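You operate a simulated robot arm through the tools that you are given. There is no shell and no other tool. Be economical: measure what you need, move in short steps, check, and stop when the job is done.

You are at the controls of a simulated two-armed robot. One attempt, no reset.

JOB
Swap straps on the tarp: yellow on and tight, then orange off.
Fine: orange buckle back beside its ratchet, its teal lever left free.
Where things are to end (x, y in the base frame): orange buckle within 40 mm of [680, 80].

It is judged by the outcome, as a careful person would: the job done as asked, and still so three seconds after it is handed in. It fails if anything else is knocked over, pushed out of place, dropped, spilled or broken.

ROBOT AND FRAMES
Two 7-joint arms with fingered hands on one trunk, on a base that drives. Base frame: it is fixed to the floor where the robot stands at the start and does not move with it; the origin is under the middle of the robot, x ahead of it, y to its left, z up; the surface under the hand at the start is at about z = 780. Readings come in mm, degrees, newtons and seconds.
The left shoulder is at the start at [30, 119, 969], the right one opposite. With the tool pointing down near the work surface each hand reaches from about 380 to 780 mm from the robot's upright axis, wherever it stands, measured 20 degrees to its own side. Places, roughly: orange stud [700, 500, 800]; tarp [4000, -1500, 750]; teal lever of the orange ratchet [700, -100, 900]; teal lever of the yellow ratchet [500, -100, 900]; yellow handle [500, -200, 900]; yellow ratchet [500, -100, 800]; yellow stud [500, 500, 800]. Payload 3.8 kg a hand.
The TCP of each hand is the grasp point between the finger pads, 25 mm short of the fingertips. In the tool frame z runs along the fingers and y along their closing line. The gripper opens to 88 mm. The gripper's body begins 29 mm behind the TCP. The gripper is a hand of 4 fingers: y runs from the thumb to the fingers, the wrist lies at [-13, -106, -174] in the tool frame, and closing takes about 1.5 s.
Orientation is that of the tool frame in the base frame, as a unit quaternion [x, y, z, w]. With the fingers straight down and the wrist toward the robot, the tool's x, y and z point along [0, 1, 0], [1, 0, 0] and [0, 0, -1] of the base frame.

CONTROLS
- The arms move only by the tool drive_tool. It takes "left_series", "right_series" or both (then of equal length, played together; a hand with none holds still); each is a list of rows, each an object of numbers (a shift or turn left out is 0, a gripper value left out holds the last): "dx", "dy", "dz": the shift along the tool's x, y, z in mm; "rx", "ry", "rz": the turn, a rotation vector about the tool's x, y, z in degrees; "fingers": the opening, from 0 (shut) to 1 (fully open). In form: [{"dx": .., "dy": .., "dz": .., "rx": .., "ry": .., "rz": .., "fingers": ..}, ...]. A call has 1 to 10 rows; each row shifts and turns the commanded pose from where the row before left it, along the tool's axes as they then stand. A row lasts 0.2 s, in which the tool goes at most 50 mm and 8.6 degrees; a call with a longer step from one row to the next is refused whole, and so is a gripper value outside its range. A pose out of reach is approached as far as the arm can. The call stops where the force on the tool passes 40 N (or 10 N more than at its start, if that is more) or the arm is blocked; 0.2 s more then pass. The fingers move at their own pace (about 153 mm/s each) and stop on an object; they squeeze with about 33 N. The grip force told is the motor's: it shows also when the fingers shut on nothing. Time passes only in rows, and 0.2 s behind the last, so rows that do not move let the fingers close. It gives the time, the measured TCP pose, the force on the tool (base axes), the opening and the grip force at its end, in the units of the frame above (readings bear some noise), with the torque about the TCP (base axes, N m) and any sound that the robot's microphone picked up.
- Cameras (640 x 400 px; columns grow to the right, rows downward): "scene" is now at [55.2, 18, 1516.3]; the picture's right is [0.22, -0.98, 0.00], its down [-0.75, -0.17, -0.64] and it looks along [0.63, 0.14, -0.77] (base axes); focal length 260 px, centre (320, 200). "left" rides on the left gripper at [-64, -83, -98] in its tool frame; the picture's right is [-0.62, -0.37, 0.69], its down [0.71, -0.63, 0.30] and it looks along [0.32, 0.68, 0.65] (tool axes); focal length 265 px, centre (320, 200). "right" rides on the right gripper at [64, -83, -98] in its tool frame; the picture's right is [-0.62, 0.37, -0.69], its down [-0.71, -0.63, 0.30] and it looks along [-0.32, 0.68, 0.65] (tool axes); focal length 265 px, centre (320, 200). There is no depth. A picture from a camera that has moved, and an enlarged one, comes with that camera's place and axes in the base frame and with its lens.
- capture(camera): a new picture of that camera. It takes no simulated time.
- lift_body(by): slides the trunk up (or, below 0, down) by that many mm; the arms and the scene camera ride with it, the base frame stays. It gives what a move gives, with no picture.
- drive_base(legs): drives the robot by 1 to 6 legs, each [ahead, left, turn to the left] in mm, mm and degrees, along the robot's own axes; the way and the turn of a leg run together, so that a leg with both is an arc; at most 1500 mm and 180 degrees a leg. The arms and the cameras ride along, it lands a little off, and it stops where it bumps. It gives what a move gives.
- preshape(shape, hand): the hand has 4 fingers and takes this shape, open, in about a second: jaw (thumb against the fingers, like two jaws); tri (thumb and two fingers); tip (a fingertip pinch); poke (one finger out to press); point (the index stretched); flat (the hand flat); cup (the hand cupped); fist (a fist). The gripper value then closes the fingers along that shape, each until it touches; the sizes above hold for jaw. It gives what a move gives, with no picture.
- head_to(pan, tilt): turns the head with the scene camera to pan (to the left, within 120 degrees either way) and tilt (down, from -29 to 69), counted from straight ahead of the robot. It gives what a move gives.
- close_up(camera, box): a new picture of the part [left, top, right, bottom] of that camera's present view, enlarged. It takes no simulated time.
- hand_in(): hands the job in; it is judged then, once.

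Work in short steps. Places have to be worked out from the pictures, the camera data and where the tool is seen: move nearer, look again, correct. Check each grasp and each placing, and mend what went wrong. You have 120 turns and 88 pictures in all, those below and enlarged ones among them. Open the grippers and draw the arms clear of the work before you hand the job in, unless the task says otherwise; then end with one line.

The tools are called after "Call:" as name(argument=value, ...) on one line, values as JSON. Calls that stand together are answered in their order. drive_tool: Moves the arms, as the interface text tells. Its arguments: {"type":"object","properties":{"left_series":{"type":"array","items":{"type":"object","properties":{"dx":{"type":"number"},"dy":{"type":"number"},"dz":{"type":"number"},"rx":{"type":"number"},"ry":{"type":"number"},"rz":{"type":"number"},"fingers":{"type":"number"}}}},"right_series":{"type":"array","items":{"type":"object","properties":{"dx":{"type":"number"},"dy":{"type":"number"},"dz":{"type":"number"},"rx":{"type":"number"},"ry":{"type":"number"},"rz":{"type":"number"},"fingers":{"type":"number"}}}}},"required":[]} The other tools are called the same way: lift_body (by) slides the trunk up or down; preshape (shape, hand) gives the hand a shape; drive_base (legs) drives the base; head_to (pan, tilt) turns the head that bears the scene camera; capture (camera) takes a picture; close_up (camera, box) takes an enlarged picture of a part of a camera's view; hand_in () hands the job in.

At the start:

```text
time_s: 0.0
left_position: [476.9, 267.4, 1133.3]
left_tool_rot: [0.707, 0.708, 0.001, 0.0]
left_wrist_force: [0.8, 0.5, 0.8]
left_ft_torque: [0.03, 0.02, 0.0]
left_grip_width: 87.5
left_grip_force: 0.0
left_shape: jaw
right_position: [541.4, -120.4, 1184.3]
right_tool_rot: [0.707, 0.707, 0.001, 0.001]
right_wrist_force: [-0.1, 0.1, -1.1]
right_ft_torque: [0.0, -0.02, 0.0]
right_grip_width: 87.7
right_grip_force: 0.1
right_shape: jaw
trunk travel left (down, up): [-125.0, 465.0]
robot x, y, heading: [-1.7, 0.1, -0.1]
head pan, tilt: [12.4, 50.0]
```

scene: 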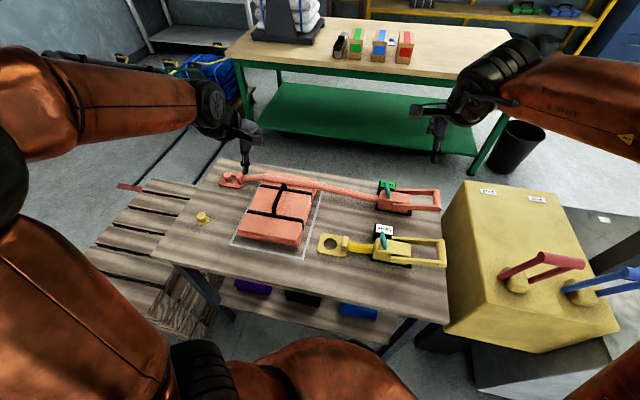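
right: 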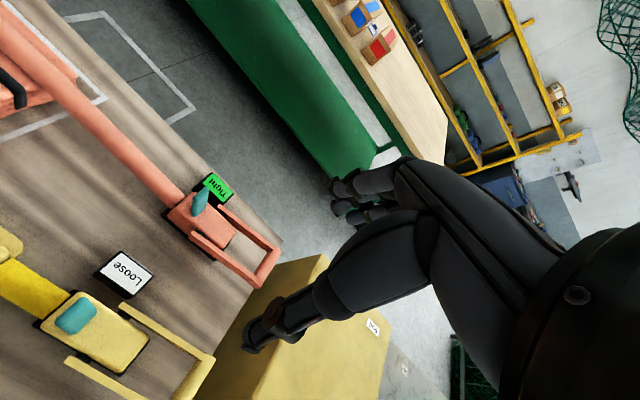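
left: 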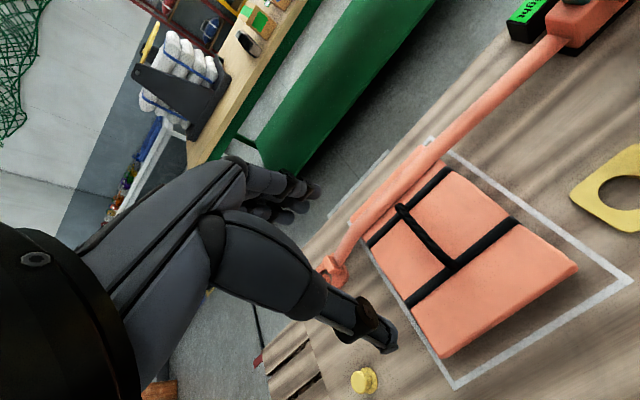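

I start by enlarging the scene to see the straps, studs and ratchets.

Call:
close_up(camera="scene", box=[180, 150, 330, 260])

Call:
close_up(camera="scene", box=[310, 160, 460, 280])

```text
3.64 times, centred on (255, 205) of scene
camera zoom: at [55.2, 18.0, 1516.3], right [0.22, -0.98, 0.0], down [-0.75, -0.17, -0.64], along [0.63, 0.14, -0.77], focal length 946 px, centre (556, 182)
```

zoom: 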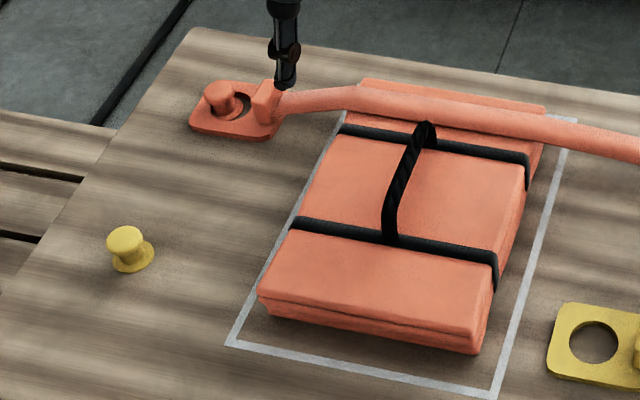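

```text
3.33 times, centred on (385, 220) of scene
camera zoom: at [55.2, 18.0, 1516.3], right [0.22, -0.98, 0.0], down [-0.75, -0.17, -0.64], along [0.63, 0.14, -0.77], focal length 867 px, centre (103, 133)
```

zoom: 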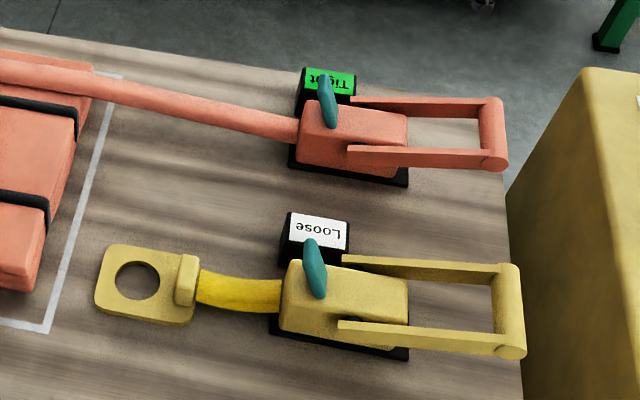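

I put the yellow buckle hole near [481, 78], the yellow stud near [477, 518], and the handle bar near [484, -244]. I bring the left hand above the buckle and move the right hand aside, then look from close by.

Call:
drive_tool(left_series=[{"dx": -38, "dz": 30}, {"dx": -38, "dz": 30}, {"dx": -38, "dz": 30}, {"dx": -38, "dz": 30}, {"dx": -38, "dz": 30}], right_series=[{"dx": -40}, {"dx": -40}, {"dx": -40}, {"dx": -40}, {"dx": -20}])

Call:
capture(camera="left")

Call:
capture(camera="scene")

```text
time_s: 1.2
left_position: [477.3, 75.9, 982.6]
left_tool_rot: [0.706, 0.708, 0.0, 0.0]
left_wrist_force: [0.3, -0.3, -0.7]
left_ft_torque: [0.01, 0.02, -0.02]
left_grip_width: 87.5
left_grip_force: 0.0
left_shape: jaw
right_position: [541.2, -301.4, 1184.2]
right_tool_rot: [0.707, 0.707, 0.001, -0.001]
right_wrist_force: [0.5, 0.4, -0.7]
right_ft_torque: [0.02, -0.02, 0.01]
right_grip_width: 87.3
right_grip_force: 0.1
right_shape: jaw
trunk travel left (down, up): [-125.0, 465.0]
robot x, y, heading: [-0.2, -0.3, 0.3]
head pan, tilt: [12.4, 50.0]
```

```text
82 pictures are left
camera left: at [394.0, 11.6, 1082.2], right [-0.37, -0.62, -0.69], down [-0.63, 0.71, -0.3], along [0.68, 0.33, -0.65], focal length 265 px, centre (320, 200)
```

left: 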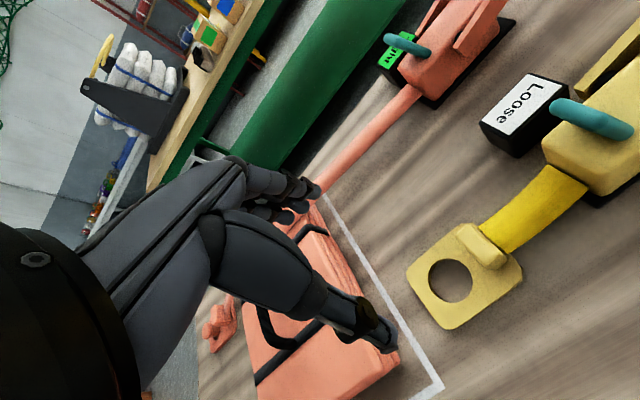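

```text
81 pictures are left
camera scene: at [55.7, 16.4, 1516.3], right [0.22, -0.98, 0.0], down [-0.75, -0.16, -0.64], along [0.63, 0.14, -0.77], focal length 260 px, centre (320, 200)
```

scene: 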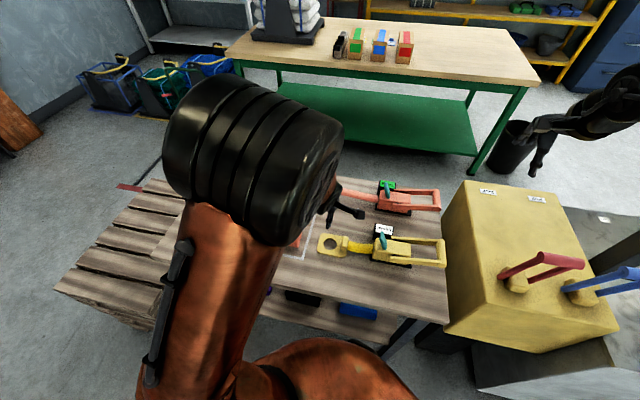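

The left camera puts the hole at [478, 78] and the raised tab at about y 32, roughly 46 mm wide in x. I enlarge the buckle to judge the tab's height.

Call:
close_up(camera="left", box=[390, 150, 560, 340])

Call:
close_up(camera="scene", box=[300, 170, 460, 270])

```text
2.11 times, centred on (475, 245) of left
camera zoom: at [394.0, 11.6, 1082.2], right [-0.37, -0.62, -0.69], down [-0.63, 0.71, -0.3], along [0.68, 0.33, -0.65], focal length 559 px, centre (-6, 105)
```

zoom: 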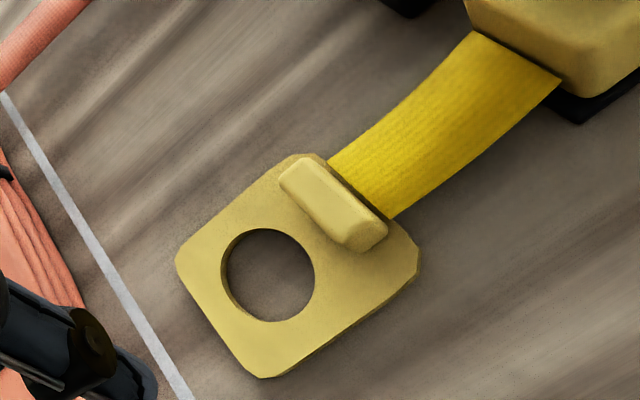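

```text
4.00 times, centred on (380, 220) of scene
camera zoom: at [55.7, 16.4, 1516.3], right [0.22, -0.98, 0.0], down [-0.75, -0.16, -0.64], along [0.63, 0.14, -0.77], focal length 1041 px, centre (80, 120)
```

zoom: 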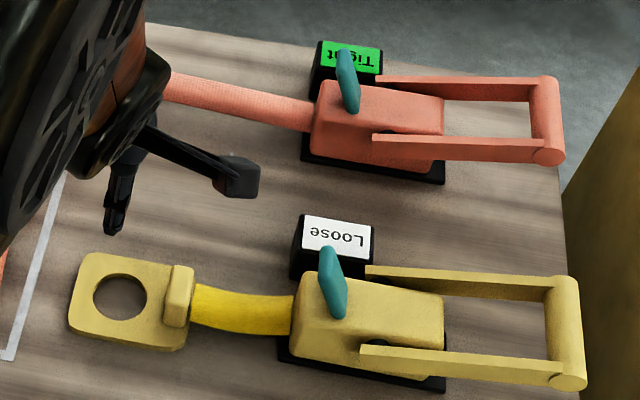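

The tab stands clear of the plate, so I will grip it across x with the fingertips just above the plate. I descend to just above it.

Call:
drive_tool(left_series=[{"dx": -20, "dy": 1.5, "dz": 20}, {"dx": -22, "dy": 1.5, "dz": 30}, {"dz": 35}, {"dz": 30}, {"dz": 20}, {"dz": 5}])

Call:
capture(camera="left")

Call:
capture(camera="scene")

```text
time_s: 2.6
left_position: [480.1, 34.4, 844.0]
left_tool_rot: [0.708, 0.707, 0.0, 0.0]
left_wrist_force: [-0.2, 0.9, 0.3]
left_ft_torque: [0.01, 0.02, -0.01]
left_grip_width: 88.0
left_grip_force: 0.1
left_shape: jaw
right_position: [541.6, -299.6, 1185.7]
right_tool_rot: [0.708, 0.706, 0.001, 0.001]
right_wrist_force: [0.3, -0.1, 0.0]
right_ft_torque: [-0.04, 0.01, -0.02]
right_grip_width: 87.5
right_grip_force: 0.0
right_shape: jaw
trunk travel left (down, up): [-125.0, 465.0]
robot x, y, heading: [-1.7, 1.0, -0.0]
head pan, tilt: [12.4, 50.0]
```

```text
78 pictures are left
camera left: at [395.8, -30.5, 943.9], right [-0.37, -0.62, -0.69], down [-0.63, 0.71, -0.3], along [0.68, 0.32, -0.65], focal length 265 px, centre (320, 200)
```

left: 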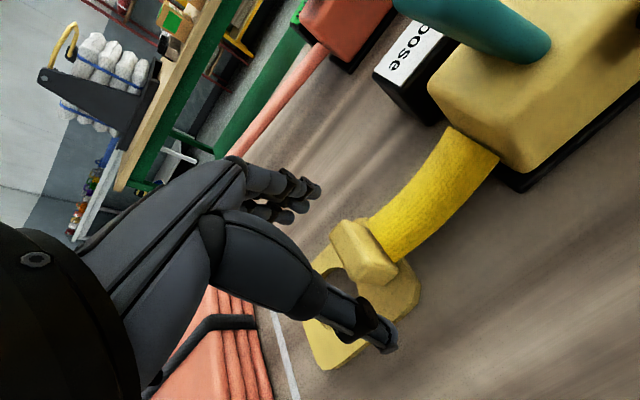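

```text
77 pictures are left
camera scene: at [55.2, 17.8, 1516.3], right [0.22, -0.98, 0.0], down [-0.75, -0.16, -0.64], along [0.63, 0.14, -0.77], focal length 260 px, centre (320, 200)
```

scene: 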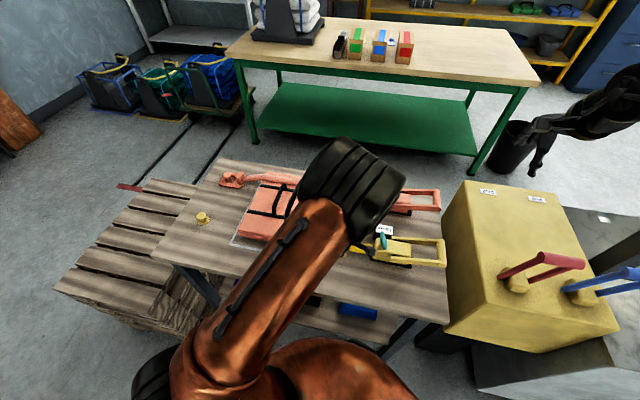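

The tab lies between the thumb and the fingers, near [484, 30]. I lower until the fingertips are just above the plate and close.

Call:
drive_tool(left_series=[{"dx": -3, "dy": 2, "dz": 15}, {"dz": 12}, {"fingers": 0.0}, {}, {}, {}, {}, {}])

Call:
capture(camera="left")

```text
time_s: 4.4
left_position: [479.9, 31.9, 815.8]
left_tool_rot: [0.707, 0.707, 0.0, 0.0]
left_wrist_force: [-0.5, 0.4, 0.2]
left_ft_torque: [-0.03, 0.02, 0.01]
left_grip_width: 32.4
left_grip_force: 33.2
left_shape: jaw
right_position: [541.6, -300.7, 1185.6]
right_tool_rot: [0.707, 0.707, 0.001, 0.002]
right_wrist_force: [0.0, -0.6, 0.1]
right_ft_torque: [-0.01, 0.03, 0.01]
right_grip_width: 87.4
right_grip_force: 0.1
right_shape: jaw
trunk travel left (down, up): [-125.0, 465.0]
robot x, y, heading: [-2.3, -2.0, 0.3]
head pan, tilt: [12.4, 50.0]
```

```text
76 pictures are left
camera left: at [397.8, -33.1, 916.1], right [-0.37, -0.62, -0.69], down [-0.63, 0.71, -0.3], along [0.68, 0.32, -0.65], focal length 265 px, centre (320, 200)
```

left: 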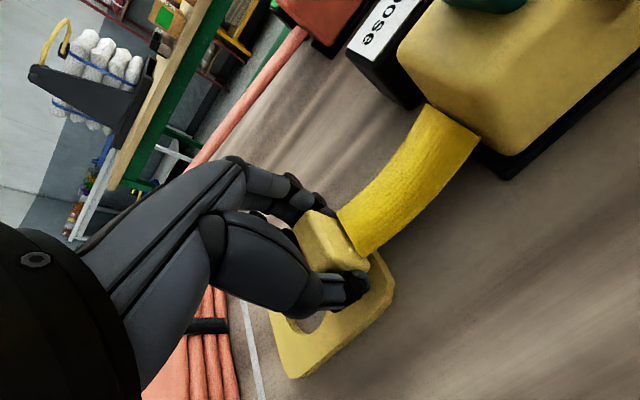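

The grip reads 33 N on a 32 mm width, so the tab is held. I lift it, looking for slip.

Call:
drive_tool(left_series=[{"dz": -20}, {"dz": -30}, {"dz": -40}, {"dz": -40, "dx": 20}, {"dz": -20, "dx": 30}])

Call:
capture(camera="left")

```text
time_s: 5.6
left_position: [483.0, 81.5, 965.5]
left_tool_rot: [0.708, 0.707, 0.0, -0.001]
left_wrist_force: [0.4, 0.8, 0.0]
left_ft_torque: [-0.02, 0.01, 0.02]
left_grip_width: 20.4
left_grip_force: 33.1
left_shape: jaw
right_position: [541.3, -300.2, 1184.4]
right_tool_rot: [0.707, 0.707, 0.0, 0.0]
right_wrist_force: [-0.6, 0.6, 0.0]
right_ft_torque: [-0.01, -0.02, -0.02]
right_grip_width: 87.6
right_grip_force: 0.0
right_shape: jaw
trunk travel left (down, up): [-125.0, 465.0]
robot x, y, heading: [-2.9, -0.8, -0.0]
head pan, tilt: [12.4, 50.0]
```

```text
75 pictures are left
camera left: at [398.7, 16.7, 1064.8], right [-0.37, -0.62, -0.69], down [-0.63, 0.71, -0.3], along [0.68, 0.32, -0.65], focal length 265 px, centre (320, 200)
```

left: 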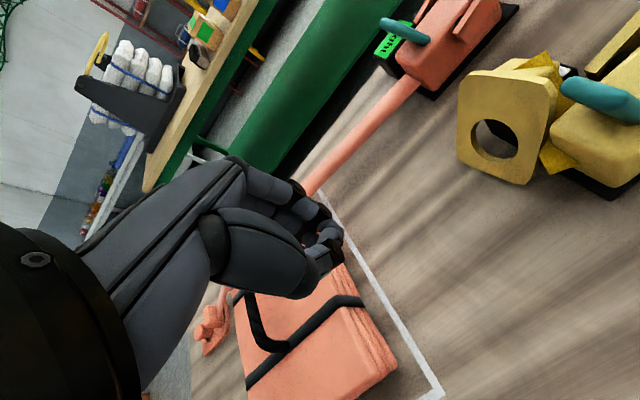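

The buckle slipped out and now seems tilted against the ratchet. I open the hand, let it settle and look again.

Call:
drive_tool(left_series=[{"fingers": 1.0, "dz": -10}, {"dx": 20}, {"dx": 20}, {}, {}, {}])

Call:
capture(camera="left")

Call:
close_up(camera="scene", box=[300, 170, 460, 270])

```text
time_s: 7.0
left_position: [480.8, 122.5, 975.6]
left_tool_rot: [0.707, 0.708, 0.001, -0.001]
left_wrist_force: [-0.5, 0.0, -0.4]
left_ft_torque: [-0.02, -0.02, 0.01]
left_grip_width: 87.7
left_grip_force: 0.0
left_shape: jaw
right_position: [541.5, -300.3, 1185.2]
right_tool_rot: [0.707, 0.707, 0.001, 0.001]
right_wrist_force: [-0.3, -0.1, 0.1]
right_ft_torque: [-0.01, 0.0, -0.01]
right_grip_width: 87.7
right_grip_force: 0.1
right_shape: jaw
trunk travel left (down, up): [-125.0, 465.0]
robot x, y, heading: [-4.2, -1.8, -0.1]
head pan, tilt: [12.4, 50.0]
```

```text
74 pictures are left
camera left: at [397.6, 57.1, 1075.7], right [-0.37, -0.62, -0.69], down [-0.63, 0.71, -0.3], along [0.68, 0.32, -0.65], focal length 265 px, centre (320, 200)
```

left: 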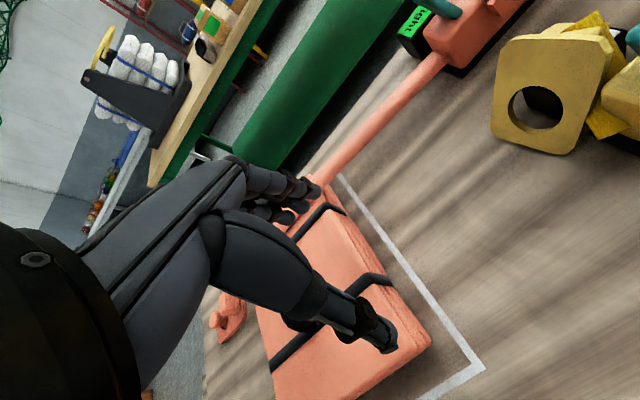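

```text
4.00 times, centred on (380, 220) of scene
camera zoom: at [55.2, 17.7, 1516.3], right [0.22, -0.98, 0.0], down [-0.75, -0.16, -0.64], along [0.63, 0.14, -0.77], focal length 1041 px, centre (80, 120)
```

zoom: 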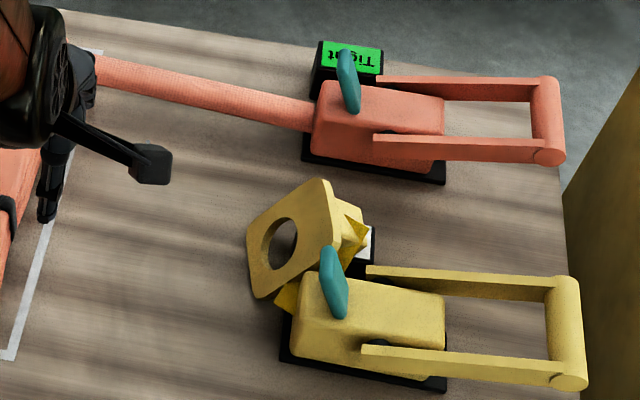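

The buckle has swung over and leans upright between the yellow ratchet and its display, with the strap twisted. I move the left camera for a better view of how it rests.

Call:
drive_tool(left_series=[{"dx": -40, "dy": -20}, {"dx": -40, "dy": -20}, {"dx": -30, "dy": -20}])

Call:
close_up(camera="left", box=[320, 0, 640, 300])

Call:
close_up(camera="scene", box=[350, 205, 410, 255])

```text
time_s: 7.8
left_position: [421.1, 12.1, 977.4]
left_tool_rot: [0.707, 0.708, 0.0, 0.0]
left_wrist_force: [-0.3, -1.2, 0.6]
left_ft_torque: [-0.03, 0.01, 0.02]
left_grip_width: 87.5
left_grip_force: 0.1
left_shape: jaw
right_position: [540.8, -302.0, 1185.4]
right_tool_rot: [0.708, 0.707, 0.0, 0.001]
right_wrist_force: [-0.2, -0.3, 0.7]
right_ft_torque: [0.02, -0.01, 0.01]
right_grip_width: 87.6
right_grip_force: 0.0
right_shape: jaw
trunk travel left (down, up): [-125.0, 465.0]
robot x, y, heading: [-0.8, -4.1, -0.1]
head pan, tilt: [12.4, 50.0]
```

```text
1.33 times, centred on (480, 150) of left
camera zoom: at [337.9, -52.6, 1076.9], right [-0.37, -0.62, -0.69], down [-0.63, 0.71, -0.3], along [0.68, 0.33, -0.65], focal length 354 px, centre (107, 267)
```

zoom: 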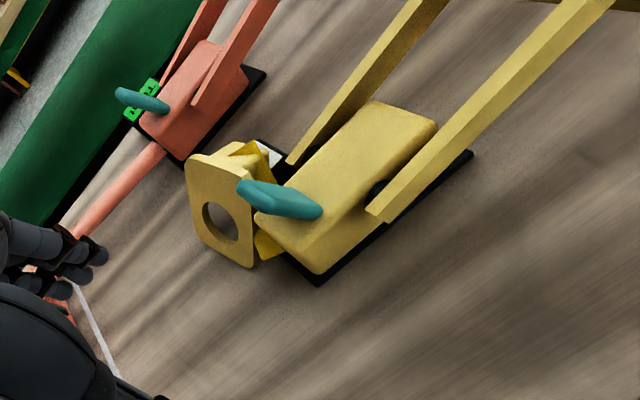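

```text
8.00 times, centred on (380, 230) of scene
camera zoom: at [54.4, 16.8, 1516.4], right [0.22, -0.98, 0.0], down [-0.75, -0.16, -0.64], along [0.63, 0.14, -0.77], focal length 2082 px, centre (-160, -40)
```

zoom: 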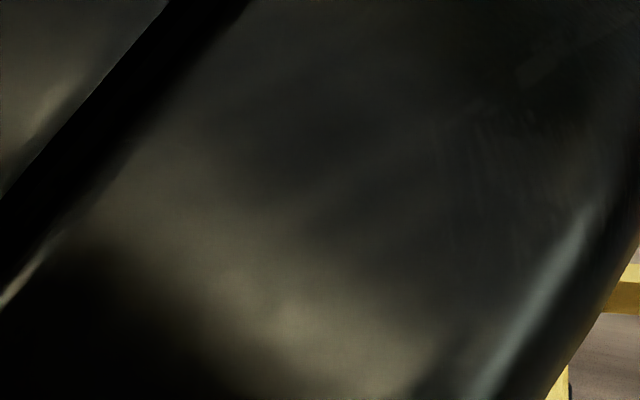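

From this view the buckle stands on its hole edge, running about [507,-28] to [578,-15]. It leans back 30° onto the display with its top near z 857, underside facing +y. Pushing the top towards +y should lay it flat, right side up. I move the left hand away and bring the right hand, shaped to poke, for a look from that side.

Call:
drive_tool(left_series=[{"dx": 40, "dz": -20}, {"dx": 40, "dz": -20}, {"dx": 40, "dz": -20}, {"dx": 40, "dz": -20}, {"dx": 30}])

Call:
preshape(shape="poke", hand="right")

Call:
drive_tool(right_series=[{"dx": 36, "dy": 8, "dz": 35}, {"dx": 36, "dy": 8, "dz": 35}, {"dx": 36, "dy": 8, "dz": 35}, {"dx": 36, "dy": 8, "dz": 35}, {"dx": 16, "dz": 35}])

Call:
capture(camera="right")

Call:
capture(camera="scene")

```text
time_s: 9.0
left_position: [422.4, 201.8, 1055.1]
left_tool_rot: [0.707, 0.707, 0.0, 0.0]
left_wrist_force: [0.0, 0.3, -0.5]
left_ft_torque: [-0.03, 0.03, 0.0]
left_grip_width: 87.6
left_grip_force: 0.0
left_shape: jaw
right_position: [540.8, -299.9, 1184.1]
right_tool_rot: [0.707, 0.707, 0.0, 0.001]
right_wrist_force: [-1.0, -0.8, -0.2]
right_ft_torque: [-0.01, 0.01, 0.0]
right_grip_width: 87.7
right_grip_force: 0.1
right_shape: jaw
trunk travel left (down, up): [-125.0, 465.0]
robot x, y, heading: [2.2, -0.4, 0.3]
head pan, tilt: [12.4, 50.0]
```

```text
time_s: 9.9
left_position: [422.2, 200.3, 1056.8]
left_tool_rot: [0.708, 0.707, 0.0, 0.001]
left_wrist_force: [0.5, 0.5, 1.2]
left_ft_torque: [0.0, -0.02, 0.02]
left_grip_width: 87.4
left_grip_force: 0.0
left_shape: jaw
right_position: [541.8, -299.3, 1185.3]
right_tool_rot: [0.707, 0.707, 0.0, 0.0]
right_wrist_force: [1.2, -0.1, 0.9]
right_ft_torque: [-0.01, -0.01, 0.05]
right_grip_width: 0.0
right_grip_force: 0.0
right_shape: poke
trunk travel left (down, up): [-125.0, 465.0]
robot x, y, heading: [-0.3, -4.5, 0.2]
head pan, tilt: [12.4, 50.0]
```

```text
refused: row 1 steps farther than a row can; nothing moved
```

```text
70 pictures are left
camera right: at [457.9, -235.8, 1284.1], right [0.37, -0.62, 0.69], down [-0.63, -0.71, -0.31], along [0.68, -0.32, -0.65], focal length 265 px, centre (320, 200)
```

right: 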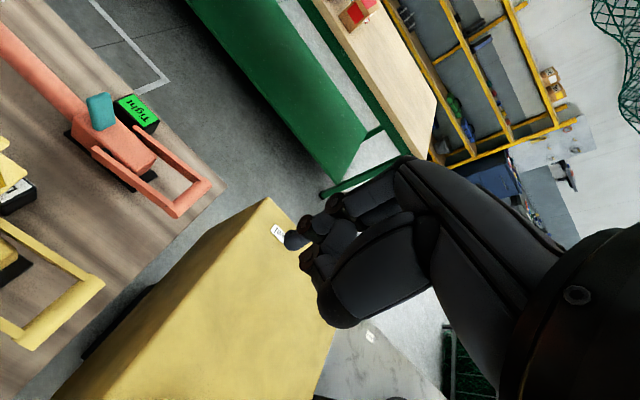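

```text
69 pictures are left
camera scene: at [55.2, 18.0, 1516.3], right [0.22, -0.98, 0.0], down [-0.75, -0.17, -0.64], along [0.63, 0.14, -0.77], focal length 260 px, centre (320, 200)
```

scene: 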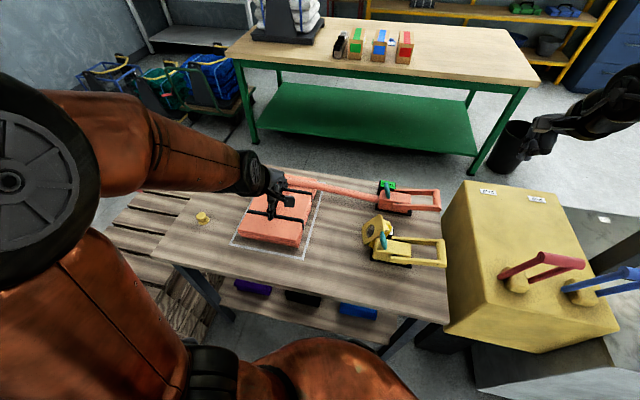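

That move was refused for its step length. I repeat it with smaller steps, towards about [572, -140, 960].

Call:
drive_tool(right_series=[{"dx": 27, "dy": 5, "dz": 38}, {"dx": 27, "dy": 5, "dz": 38}, {"dx": 27, "dy": 5, "dz": 38}, {"dx": 27, "dy": 5, "dz": 38}, {"dx": 27, "dy": 5, "dz": 38}, {"dx": 25, "dy": 5, "dz": 35}])

Call:
capture(camera="right")

Call:
close_up(camera="scene", box=[340, 170, 460, 270])

```text
time_s: 11.3
left_position: [422.1, 201.2, 1056.9]
left_tool_rot: [0.707, 0.708, 0.0, 0.0]
left_wrist_force: [0.0, -0.1, -0.1]
left_ft_torque: [0.02, -0.03, -0.01]
left_grip_width: 87.7
left_grip_force: 0.1
left_shape: jaw
right_position: [574.7, -140.8, 957.4]
right_tool_rot: [0.707, 0.708, 0.0, 0.0]
right_wrist_force: [-1.1, 0.7, 0.2]
right_ft_torque: [0.0, 0.01, 0.0]
right_grip_width: 0.0
right_grip_force: 0.0
right_shape: poke
trunk travel left (down, up): [-125.0, 465.0]
robot x, y, heading: [1.7, 3.1, 0.0]
head pan, tilt: [12.4, 50.0]
```

```text
68 pictures are left
camera right: at [490.2, -75.6, 1056.9], right [0.37, -0.62, 0.69], down [-0.63, -0.71, -0.31], along [0.68, -0.32, -0.65], focal length 265 px, centre (320, 200)
```

right: 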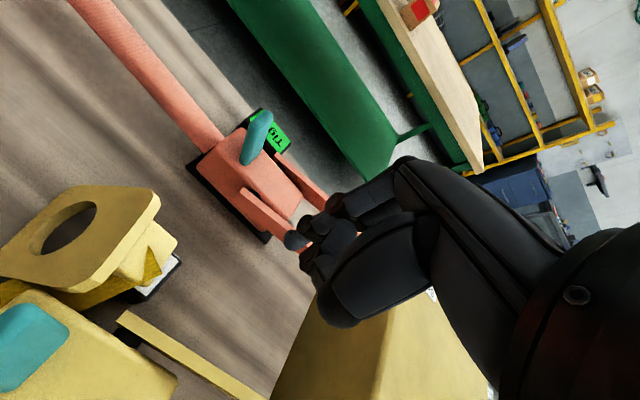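

```text
4.00 times, centred on (400, 220) of scene
camera zoom: at [55.9, 18.6, 1516.3], right [0.22, -0.98, 0.0], down [-0.75, -0.17, -0.64], along [0.63, 0.14, -0.77], focal length 1041 px, centre (0, 120)
```

zoom: 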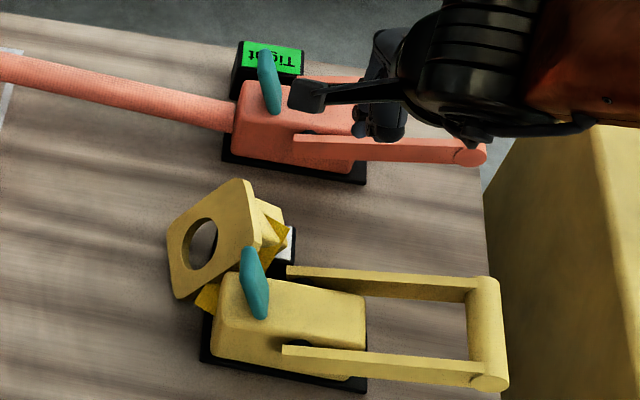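

Triangulating from three views, the hole centre is at [536, -39, 820]. The tab rests above the display (top z 815), and its back is near [550, -82, 838]. I lower the poking finger behind the tab at about [552, -128], with its tip at z 837.

Call:
drive_tool(right_series=[{"dx": 6, "dy": -11, "dz": 30}, {"dx": 6, "dy": -11, "dz": 30}, {"dz": 25}, {"dz": 10}])

Call:
capture(camera="right")

Call:
close_up(camera="scene", box=[340, 170, 460, 270])

```text
time_s: 12.3
left_position: [421.4, 200.8, 1057.1]
left_tool_rot: [0.707, 0.707, 0.0, 0.001]
left_wrist_force: [0.0, 0.9, 0.2]
left_ft_torque: [0.0, -0.01, -0.02]
left_grip_width: 87.7
left_grip_force: 0.1
left_shape: jaw
right_position: [550.4, -129.3, 863.0]
right_tool_rot: [0.707, 0.707, 0.0, 0.001]
right_wrist_force: [0.9, -0.3, -1.3]
right_ft_torque: [-0.01, -0.01, 0.0]
right_grip_width: 0.0
right_grip_force: 0.0
right_shape: poke
trunk travel left (down, up): [-125.0, 465.0]
robot x, y, heading: [-1.8, 4.7, 0.1]
head pan, tilt: [12.4, 50.0]
```

```text
66 pictures are left
camera right: at [466.3, -64.9, 962.8], right [0.37, -0.62, 0.69], down [-0.63, -0.71, -0.31], along [0.68, -0.32, -0.65], focal length 265 px, centre (320, 200)
```

right: 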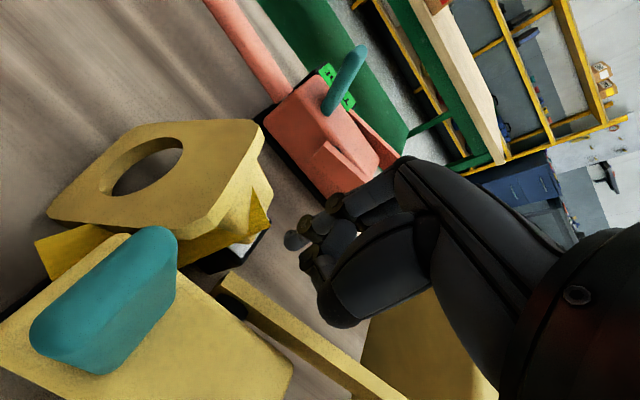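

```text
4.00 times, centred on (400, 220) of scene
camera zoom: at [55.1, 18.0, 1516.3], right [0.22, -0.98, 0.0], down [-0.75, -0.17, -0.64], along [0.63, 0.14, -0.77], focal length 1041 px, centre (0, 120)
```

zoom: 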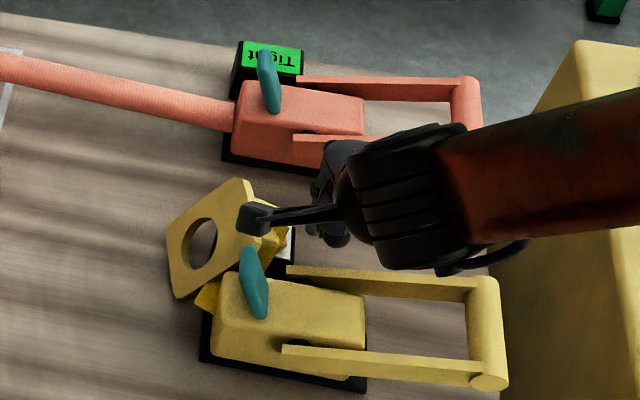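

The fingertip is behind and just above the display, in line with the tab. I push gently towards +y.

Call:
drive_tool(right_series=[{"dx": 12}, {"dx": 12}, {"dx": 12}, {"dx": 12}, {"dx": 12}, {"dx": 12}, {"dx": 12}, {"dx": 12}])

Call:
capture(camera="right")

```text
time_s: 14.1
left_position: [423.0, 200.3, 1056.5]
left_tool_rot: [0.708, 0.706, 0.0, 0.001]
left_wrist_force: [0.1, 0.5, 0.9]
left_ft_torque: [0.02, 0.0, 0.02]
left_grip_width: 87.5
left_grip_force: 0.1
left_shape: jaw
right_position: [549.0, -32.5, 862.6]
right_tool_rot: [0.707, 0.707, 0.0, 0.0]
right_wrist_force: [0.1, 0.3, -0.1]
right_ft_torque: [-0.02, -0.02, -0.01]
right_grip_width: 0.0
right_grip_force: 0.1
right_shape: poke
trunk travel left (down, up): [-125.0, 465.0]
robot x, y, heading: [-0.1, 1.0, -0.2]
head pan, tilt: [12.4, 50.0]
```

```text
64 pictures are left
camera right: at [466.3, 31.8, 962.3], right [0.37, -0.62, 0.69], down [-0.63, -0.71, -0.31], along [0.68, -0.32, -0.65], focal length 265 px, centre (320, 200)
```

right: 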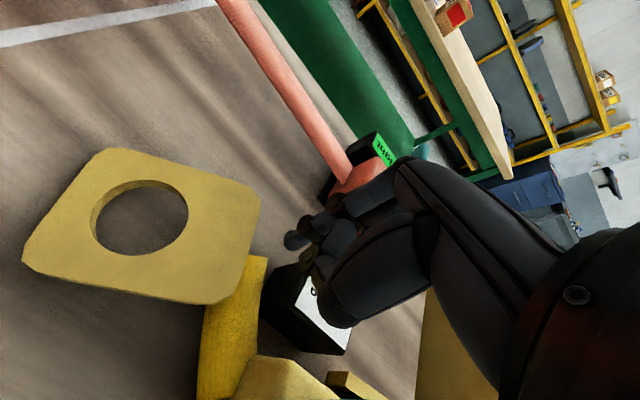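

The buckle has moved and looks nearly flat. I lift the right hand clear and check from the scene camera.

Call:
drive_tool(right_series=[{"dz": -40}, {"dz": -40, "dx": -25}, {"dz": -20, "dx": -45}, {"dx": -48}, {"dx": -48}])

Call:
close_up(camera="scene", box=[300, 170, 460, 270])

Call:
capture(camera="left")

```text
time_s: 15.3
left_position: [421.7, 200.3, 1056.5]
left_tool_rot: [0.707, 0.707, 0.0, 0.0]
left_wrist_force: [-0.6, -0.2, -0.9]
left_ft_torque: [0.03, 0.02, -0.03]
left_grip_width: 87.6
left_grip_force: 0.1
left_shape: jaw
right_position: [547.6, -201.1, 964.9]
right_tool_rot: [0.707, 0.707, 0.001, 0.0]
right_wrist_force: [-0.2, 1.0, 0.0]
right_ft_torque: [0.01, 0.02, 0.02]
right_grip_width: 0.0
right_grip_force: 0.1
right_shape: poke
trunk travel left (down, up): [-125.0, 465.0]
robot x, y, heading: [2.0, 0.9, -0.1]
head pan, tilt: [12.4, 50.0]
```

```text
4.00 times, centred on (380, 220) of scene
camera zoom: at [55.1, 16.8, 1516.3], right [0.22, -0.98, 0.0], down [-0.75, -0.16, -0.64], along [0.63, 0.14, -0.77], focal length 1041 px, centre (80, 120)
```

zoom: 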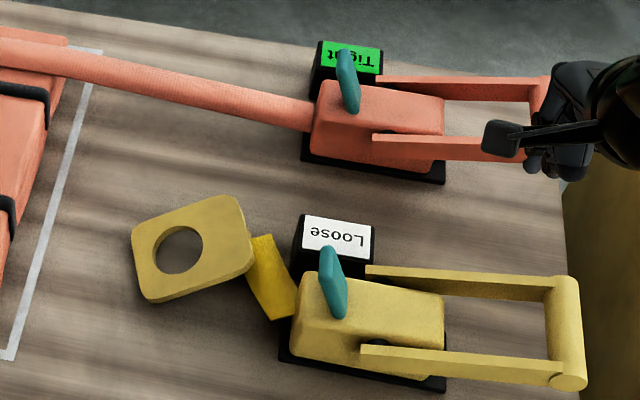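

```text
62 pictures are left
camera left: at [338.2, 135.8, 1156.3], right [-0.37, -0.62, -0.69], down [-0.63, 0.71, -0.3], along [0.68, 0.33, -0.65], focal length 265 px, centre (320, 200)
```

left: 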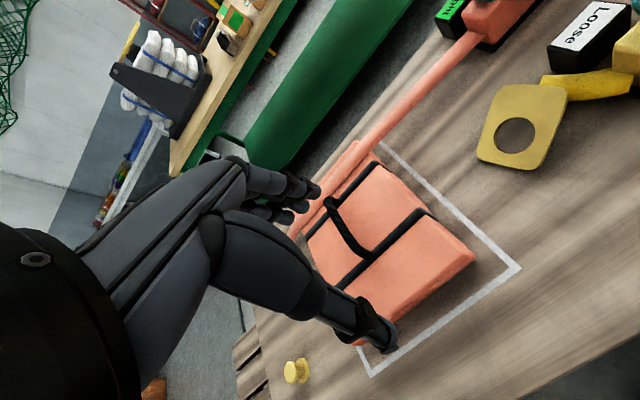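

The buckle now lies upside down, hole towards +y and tab underneath, yawed about 25°, with its tab end raised. I will pinch its side edges near the tab end at about [544, 8], where the pads can get below the plate, and then tumble it over. First I go above it with matching yaw and look.

Call:
drive_tool(left_series=[{"dx": -28, "dy": 17.4, "dz": 22}, {"dx": -28, "dy": 17.4, "dz": 22}, {"dx": -28, "dy": 17.4, "dz": 22}, {"dx": -28, "dy": 17.4, "dz": 22}, {"dx": -28, "dy": 17.4, "dz": 22}, {"dx": -28, "dy": 17.4, "dz": 22}, {"dx": -24, "dy": 17.4, "dz": 22, "rz": -8}, {"rz": -8.5}, {"rz": -8.5}])

Call:
capture(camera="left")

```text
time_s: 17.3
left_position: [543.8, 9.1, 901.8]
left_tool_rot: [0.536, 0.844, -0.001, 0.0]
left_wrist_force: [0.8, 0.8, 0.5]
left_ft_torque: [0.01, 0.01, -0.01]
left_grip_width: 87.8
left_grip_force: 0.0
left_shape: jaw
right_position: [548.6, -200.8, 965.1]
right_tool_rot: [0.707, 0.707, 0.001, -0.001]
right_wrist_force: [0.1, 0.7, -0.6]
right_ft_torque: [0.0, 0.02, -0.02]
right_grip_width: 0.0
right_grip_force: 0.1
right_shape: poke
trunk travel left (down, up): [-125.0, 465.0]
robot x, y, heading: [-1.9, -1.0, -0.2]
head pan, tilt: [12.4, 50.0]
```

```text
61 pictures are left
camera left: at [495.6, -84.8, 1001.5], right [-0.07, -0.72, -0.69], down [-0.87, 0.38, -0.3], along [0.48, 0.58, -0.65], focal length 265 px, centre (320, 200)
```

left: 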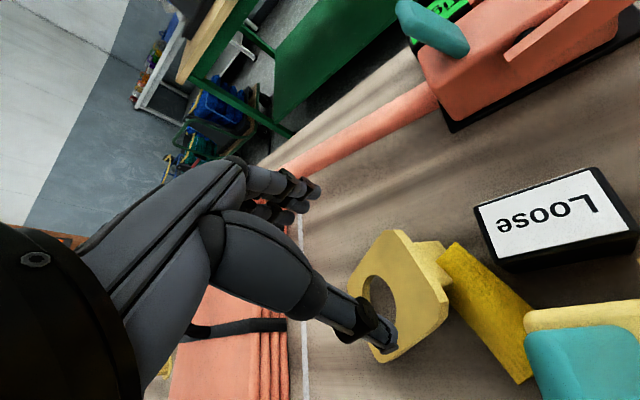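

The plate's width centre near the tab end is about [541, 10] with a yaw of about 21°. I correct slightly and descend around the edges.

Call:
drive_tool(left_series=[{"rz": 3, "dy": -3, "dz": 30}, {"dz": 30}, {"dz": 20}, {"dz": 8}])

Call:
capture(camera="left")

Call:
capture(camera="right")

```text
time_s: 18.3
left_position: [541.4, 8.1, 813.7]
left_tool_rot: [0.559, 0.829, 0.0, -0.001]
left_wrist_force: [0.2, 0.1, 4.0]
left_ft_torque: [-0.05, 0.07, -0.04]
left_grip_width: 87.8
left_grip_force: 0.1
left_shape: jaw
right_position: [548.5, -199.5, 965.8]
right_tool_rot: [0.707, 0.707, 0.001, 0.001]
right_wrist_force: [0.7, 0.7, -0.1]
right_ft_torque: [-0.03, 0.01, -0.01]
right_grip_width: 0.0
right_grip_force: 0.1
right_shape: poke
trunk travel left (down, up): [-125.0, 465.0]
robot x, y, heading: [-0.8, -2.9, 0.1]
head pan, tilt: [12.4, 50.0]
```

```text
60 pictures are left
camera left: at [488.9, -83.3, 913.2], right [-0.11, -0.71, -0.69], down [-0.85, 0.43, -0.31], along [0.51, 0.56, -0.65], focal length 265 px, centre (320, 200)
```

left: 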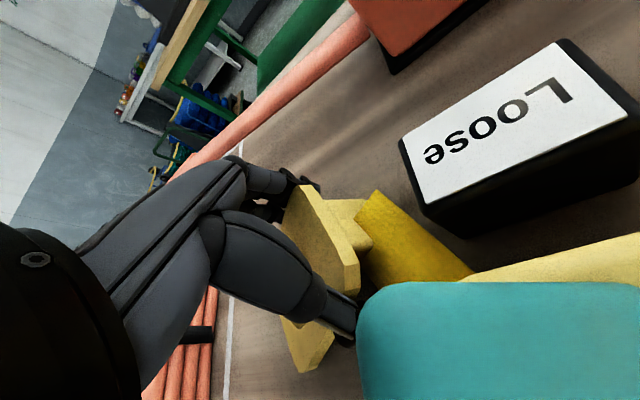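

```text
59 pictures are left
camera right: at [464.9, -136.1, 1064.2], right [0.37, -0.62, 0.69], down [-0.63, -0.71, -0.31], along [0.68, -0.32, -0.65], focal length 265 px, centre (320, 200)
```

right: 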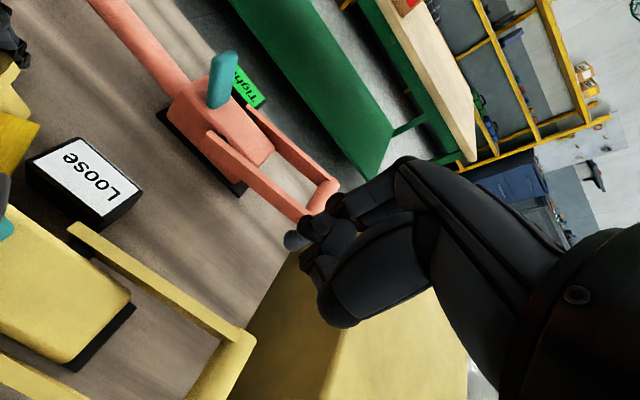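

There is a light contact of 4 N, and the thumb and fingers appear to straddle the plate edges. I close the hand.

Call:
drive_tool(left_series=[{"fingers": 0.0}, {}, {}, {}, {}, {}, {}])

Call:
capture(camera="left")

```text
time_s: 19.9
left_position: [541.3, 7.8, 813.3]
left_tool_rot: [0.559, 0.829, 0.001, 0.0]
left_wrist_force: [0.0, -0.2, 0.3]
left_ft_torque: [0.01, -0.02, 0.0]
left_grip_width: 48.8
left_grip_force: 32.9
left_shape: jaw
right_position: [547.9, -199.0, 965.7]
right_tool_rot: [0.707, 0.707, 0.001, 0.001]
right_wrist_force: [-0.9, 0.8, -0.8]
right_ft_torque: [0.04, 0.03, 0.03]
right_grip_width: 0.1
right_grip_force: 0.1
right_shape: poke
trunk travel left (down, up): [-125.0, 465.0]
robot x, y, heading: [-1.9, 2.1, -0.1]
head pan, tilt: [12.4, 50.0]
```

```text
58 pictures are left
camera left: at [489.0, -83.0, 912.7], right [-0.11, -0.71, -0.69], down [-0.85, 0.43, -0.3], along [0.51, 0.56, -0.65], focal length 265 px, centre (320, 200)
```

left: 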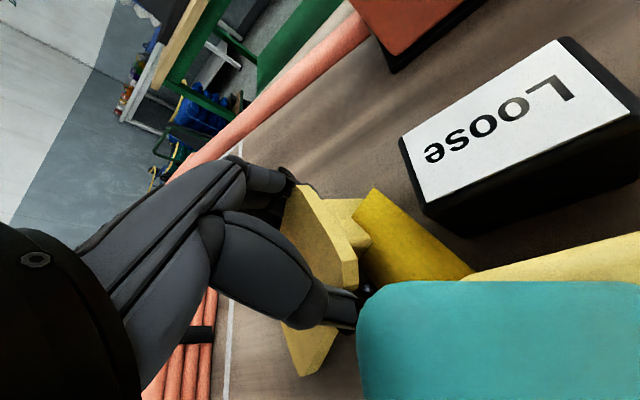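

It stopped on something at 49 mm with full force. I lift slowly and check.

Call:
drive_tool(left_series=[{"dz": -10}, {"dz": -10}, {"dz": -10}, {"dz": -10}, {"dz": -10}, {"dz": -10}])

Call:
capture(camera="left")

```text
time_s: 21.3
left_position: [538.2, 6.8, 873.0]
left_tool_rot: [0.56, 0.829, 0.0, -0.003]
left_wrist_force: [-12.5, -7.1, -11.8]
left_ft_torque: [-0.15, 0.06, 0.12]
left_grip_width: 47.9
left_grip_force: 33.1
left_shape: jaw
right_position: [547.6, -201.8, 964.8]
right_tool_rot: [0.707, 0.707, 0.001, 0.0]
right_wrist_force: [0.5, 0.3, 0.4]
right_ft_torque: [-0.01, -0.01, 0.0]
right_grip_width: 0.0
right_grip_force: 0.2
right_shape: poke
trunk travel left (down, up): [-125.0, 465.0]
robot x, y, heading: [-3.6, -1.5, 0.1]
head pan, tilt: [12.4, 50.0]
```

```text
57 pictures are left
camera left: at [486.2, -84.1, 972.5], right [-0.12, -0.71, -0.69], down [-0.85, 0.43, -0.3], along [0.51, 0.56, -0.66], focal length 265 px, centre (320, 200)
```

left: 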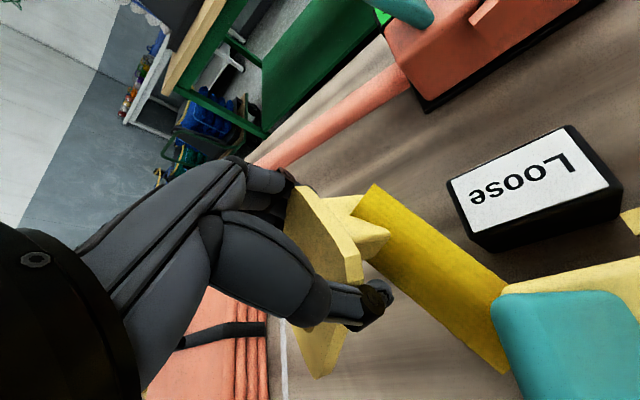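

The grip holds; the pull of about 18 N is the strap's drag, which explains the earlier slip. To flip the buckle I raise it, yaw the hand to +90°, then pitch it to point forward. The plate will then hang hole-end down, facing me. I start with lift and yaw.

Call:
drive_tool(left_series=[{"dz": -10, "rz": -8.5}, {"dz": -10, "rz": -8.5}, {"dz": -10, "rz": -8.5}, {"dz": -10, "rz": -8.5}, {"dz": -10, "rz": -8.5}, {"dz": -10, "rz": -8.5}, {"dz": -10, "rz": -8.5}, {"rz": -8.5}])

Call:
capture(camera="left")

Call:
capture(camera="scene")

```text
time_s: 21.9
left_position: [532.7, 1.3, 881.4]
left_tool_rot: [0.448, 0.894, -0.009, -0.012]
left_wrist_force: [-17.4, -10.3, -19.0]
left_ft_torque: [-0.18, 0.08, 0.06]
left_grip_width: 46.6
left_grip_force: 32.9
left_shape: jaw
right_position: [547.7, -203.4, 964.2]
right_tool_rot: [0.708, 0.706, 0.001, 0.0]
right_wrist_force: [-0.7, 0.0, -0.4]
right_ft_torque: [0.0, 0.02, 0.01]
right_grip_width: 0.0
right_grip_force: 0.1
right_shape: poke
trunk travel left (down, up): [-125.0, 465.0]
robot x, y, heading: [-0.4, -3.9, -0.2]
head pan, tilt: [12.4, 50.0]
stopped in row 2 (left hand): the force on the tool passed its limit at 42 N (the readings are from after the stop); the commanded pose is now the measured one
```

```text
56 pictures are left
camera left: at [506.6, -98.3, 982.1], right [0.05, -0.72, -0.69], down [-0.94, 0.2, -0.28], along [0.34, 0.67, -0.67], focal length 265 px, centre (320, 200)
```

left: 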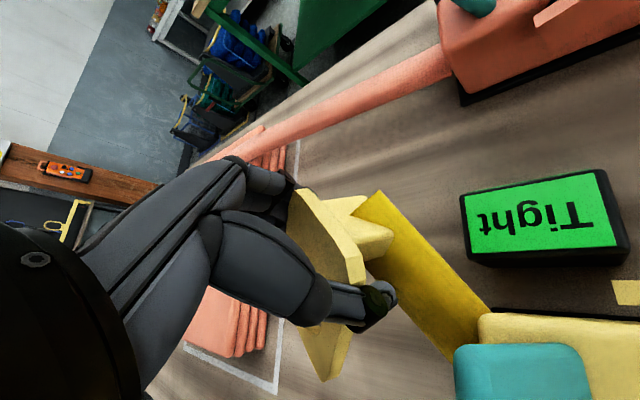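

```text
55 pictures are left
camera scene: at [54.2, 16.4, 1516.3], right [0.21, -0.98, 0.0], down [-0.75, -0.16, -0.64], along [0.63, 0.14, -0.77], focal length 260 px, centre (320, 200)
```

scene: 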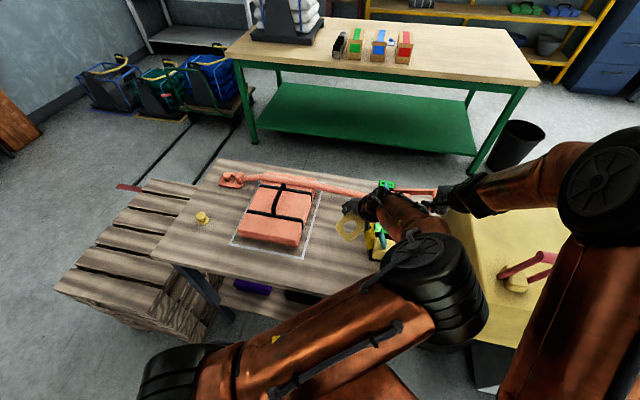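

The display turned "Tight" and the force hit the limit, so the strap locks unless the teal lever is worked; that lever is the release. I ease the tension by bringing the buckle back low in front of the ratchet at about [485, 38, 830] with yaw 0, still held.

Call:
drive_tool(left_series=[{"dx": 10, "dy": -3, "dz": 25}, {"dx": 15, "dy": -4, "dz": 20}, {"dx": 17, "dy": -4, "dz": 6, "rz": 7.3}, {"dx": 14, "dy": -2, "rz": 7.3}, {"rz": 7.3}, {"rz": 7.3}, {"rz": 7.3}])

Call:
capture(camera="scene")

Call:
capture(camera="right")

```text
time_s: 23.5
left_position: [493.9, 44.0, 834.7]
left_tool_rot: [0.707, 0.707, -0.008, -0.005]
left_wrist_force: [-0.5, -0.2, -1.0]
left_ft_torque: [0.0, -0.01, 0.0]
left_grip_width: 47.0
left_grip_force: 33.0
left_shape: jaw
right_position: [548.4, -200.6, 964.3]
right_tool_rot: [0.707, 0.707, 0.0, -0.001]
right_wrist_force: [0.1, 0.0, 0.4]
right_ft_torque: [0.01, 0.0, -0.01]
right_grip_width: 0.0
right_grip_force: 0.1
right_shape: poke
trunk travel left (down, up): [-125.0, 465.0]
robot x, y, heading: [-1.0, -1.4, -0.1]
head pan, tilt: [12.4, 50.0]
```

```text
54 pictures are left
camera scene: at [55.3, 18.2, 1516.3], right [0.21, -0.98, 0.0], down [-0.75, -0.16, -0.64], along [0.63, 0.14, -0.77], focal length 260 px, centre (320, 200)
```

scene: 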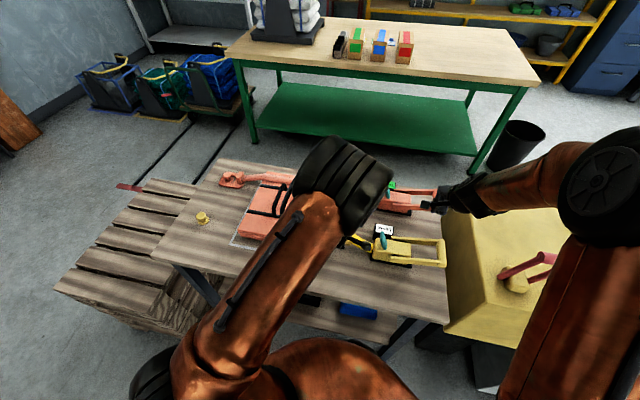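

```text
53 pictures are left
camera right: at [465.0, -136.1, 1063.9], right [0.37, -0.62, 0.69], down [-0.63, -0.71, -0.3], along [0.68, -0.32, -0.65], focal length 265 px, centre (320, 200)
```

right: 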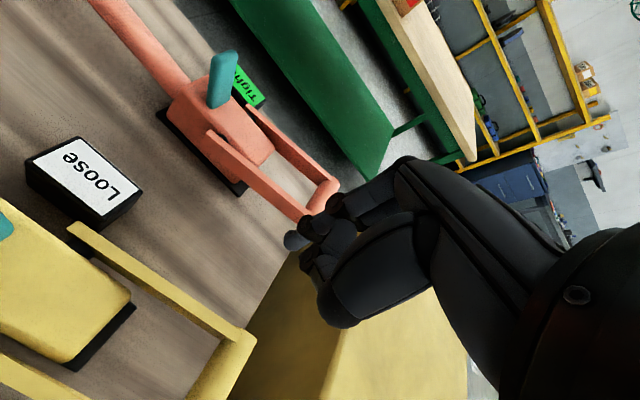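

The tension is off and the display reads "Loose" again. I enlarge the yellow ratchet's lever and start yawing the right hand so that its wrist comes from the -y side.

Call:
drive_tool(right_series=[{"rz": -8.5, "dy": -15}, {"rz": -8.5, "dy": -15}, {"rz": -8.5, "dy": -15}, {"rz": -8.5}, {"rz": -8.5}, {"rz": -8.5}, {"rz": -8.5}, {"rz": -8.5}, {"rz": -8.5}, {"rz": -8.5}])

Call:
close_up(camera="scene", box=[350, 215, 430, 275])

Call:
capture(camera="right")

```text
time_s: 25.7
left_position: [493.0, 43.1, 834.7]
left_tool_rot: [0.706, 0.708, -0.008, -0.004]
left_wrist_force: [-0.9, 0.3, -1.1]
left_ft_torque: [-0.01, 0.0, 0.0]
left_grip_width: 47.0
left_grip_force: 33.4
left_shape: jaw
right_position: [504.3, -207.8, 964.1]
right_tool_rot: [0.043, 0.999, 0.002, -0.001]
right_wrist_force: [0.2, 0.4, -0.7]
right_ft_torque: [0.0, 0.03, 0.02]
right_grip_width: 0.0
right_grip_force: 0.1
right_shape: poke
trunk travel left (down, up): [-125.0, 465.0]
robot x, y, heading: [-1.4, 1.3, 0.1]
head pan, tilt: [12.4, 50.0]
```

```text
6.67 times, centred on (390, 245) of scene
camera zoom: at [55.5, 17.6, 1516.3], right [0.21, -0.98, 0.0], down [-0.75, -0.16, -0.64], along [0.63, 0.14, -0.77], focal length 1735 px, centre (-147, -100)
```

zoom: 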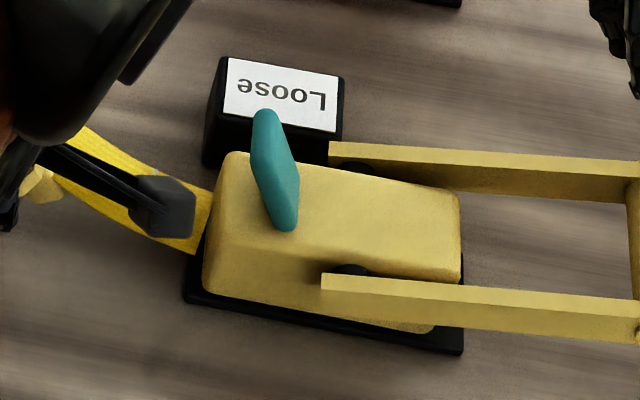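

```text
51 pictures are left
camera right: at [432.9, -285.0, 1063.4], right [0.65, 0.31, 0.69], down [0.66, -0.69, -0.3], along [0.38, 0.65, -0.65], focal length 265 px, centre (320, 200)
```

right: 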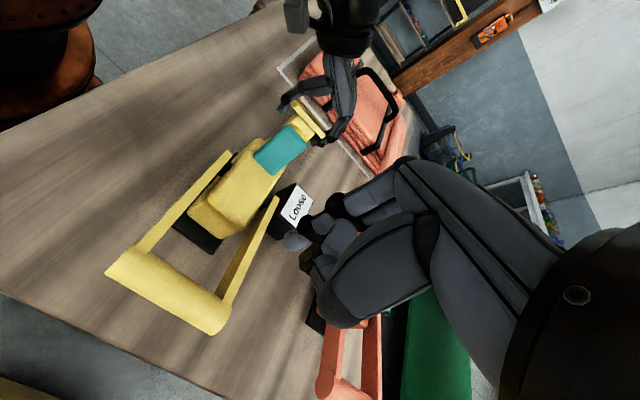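

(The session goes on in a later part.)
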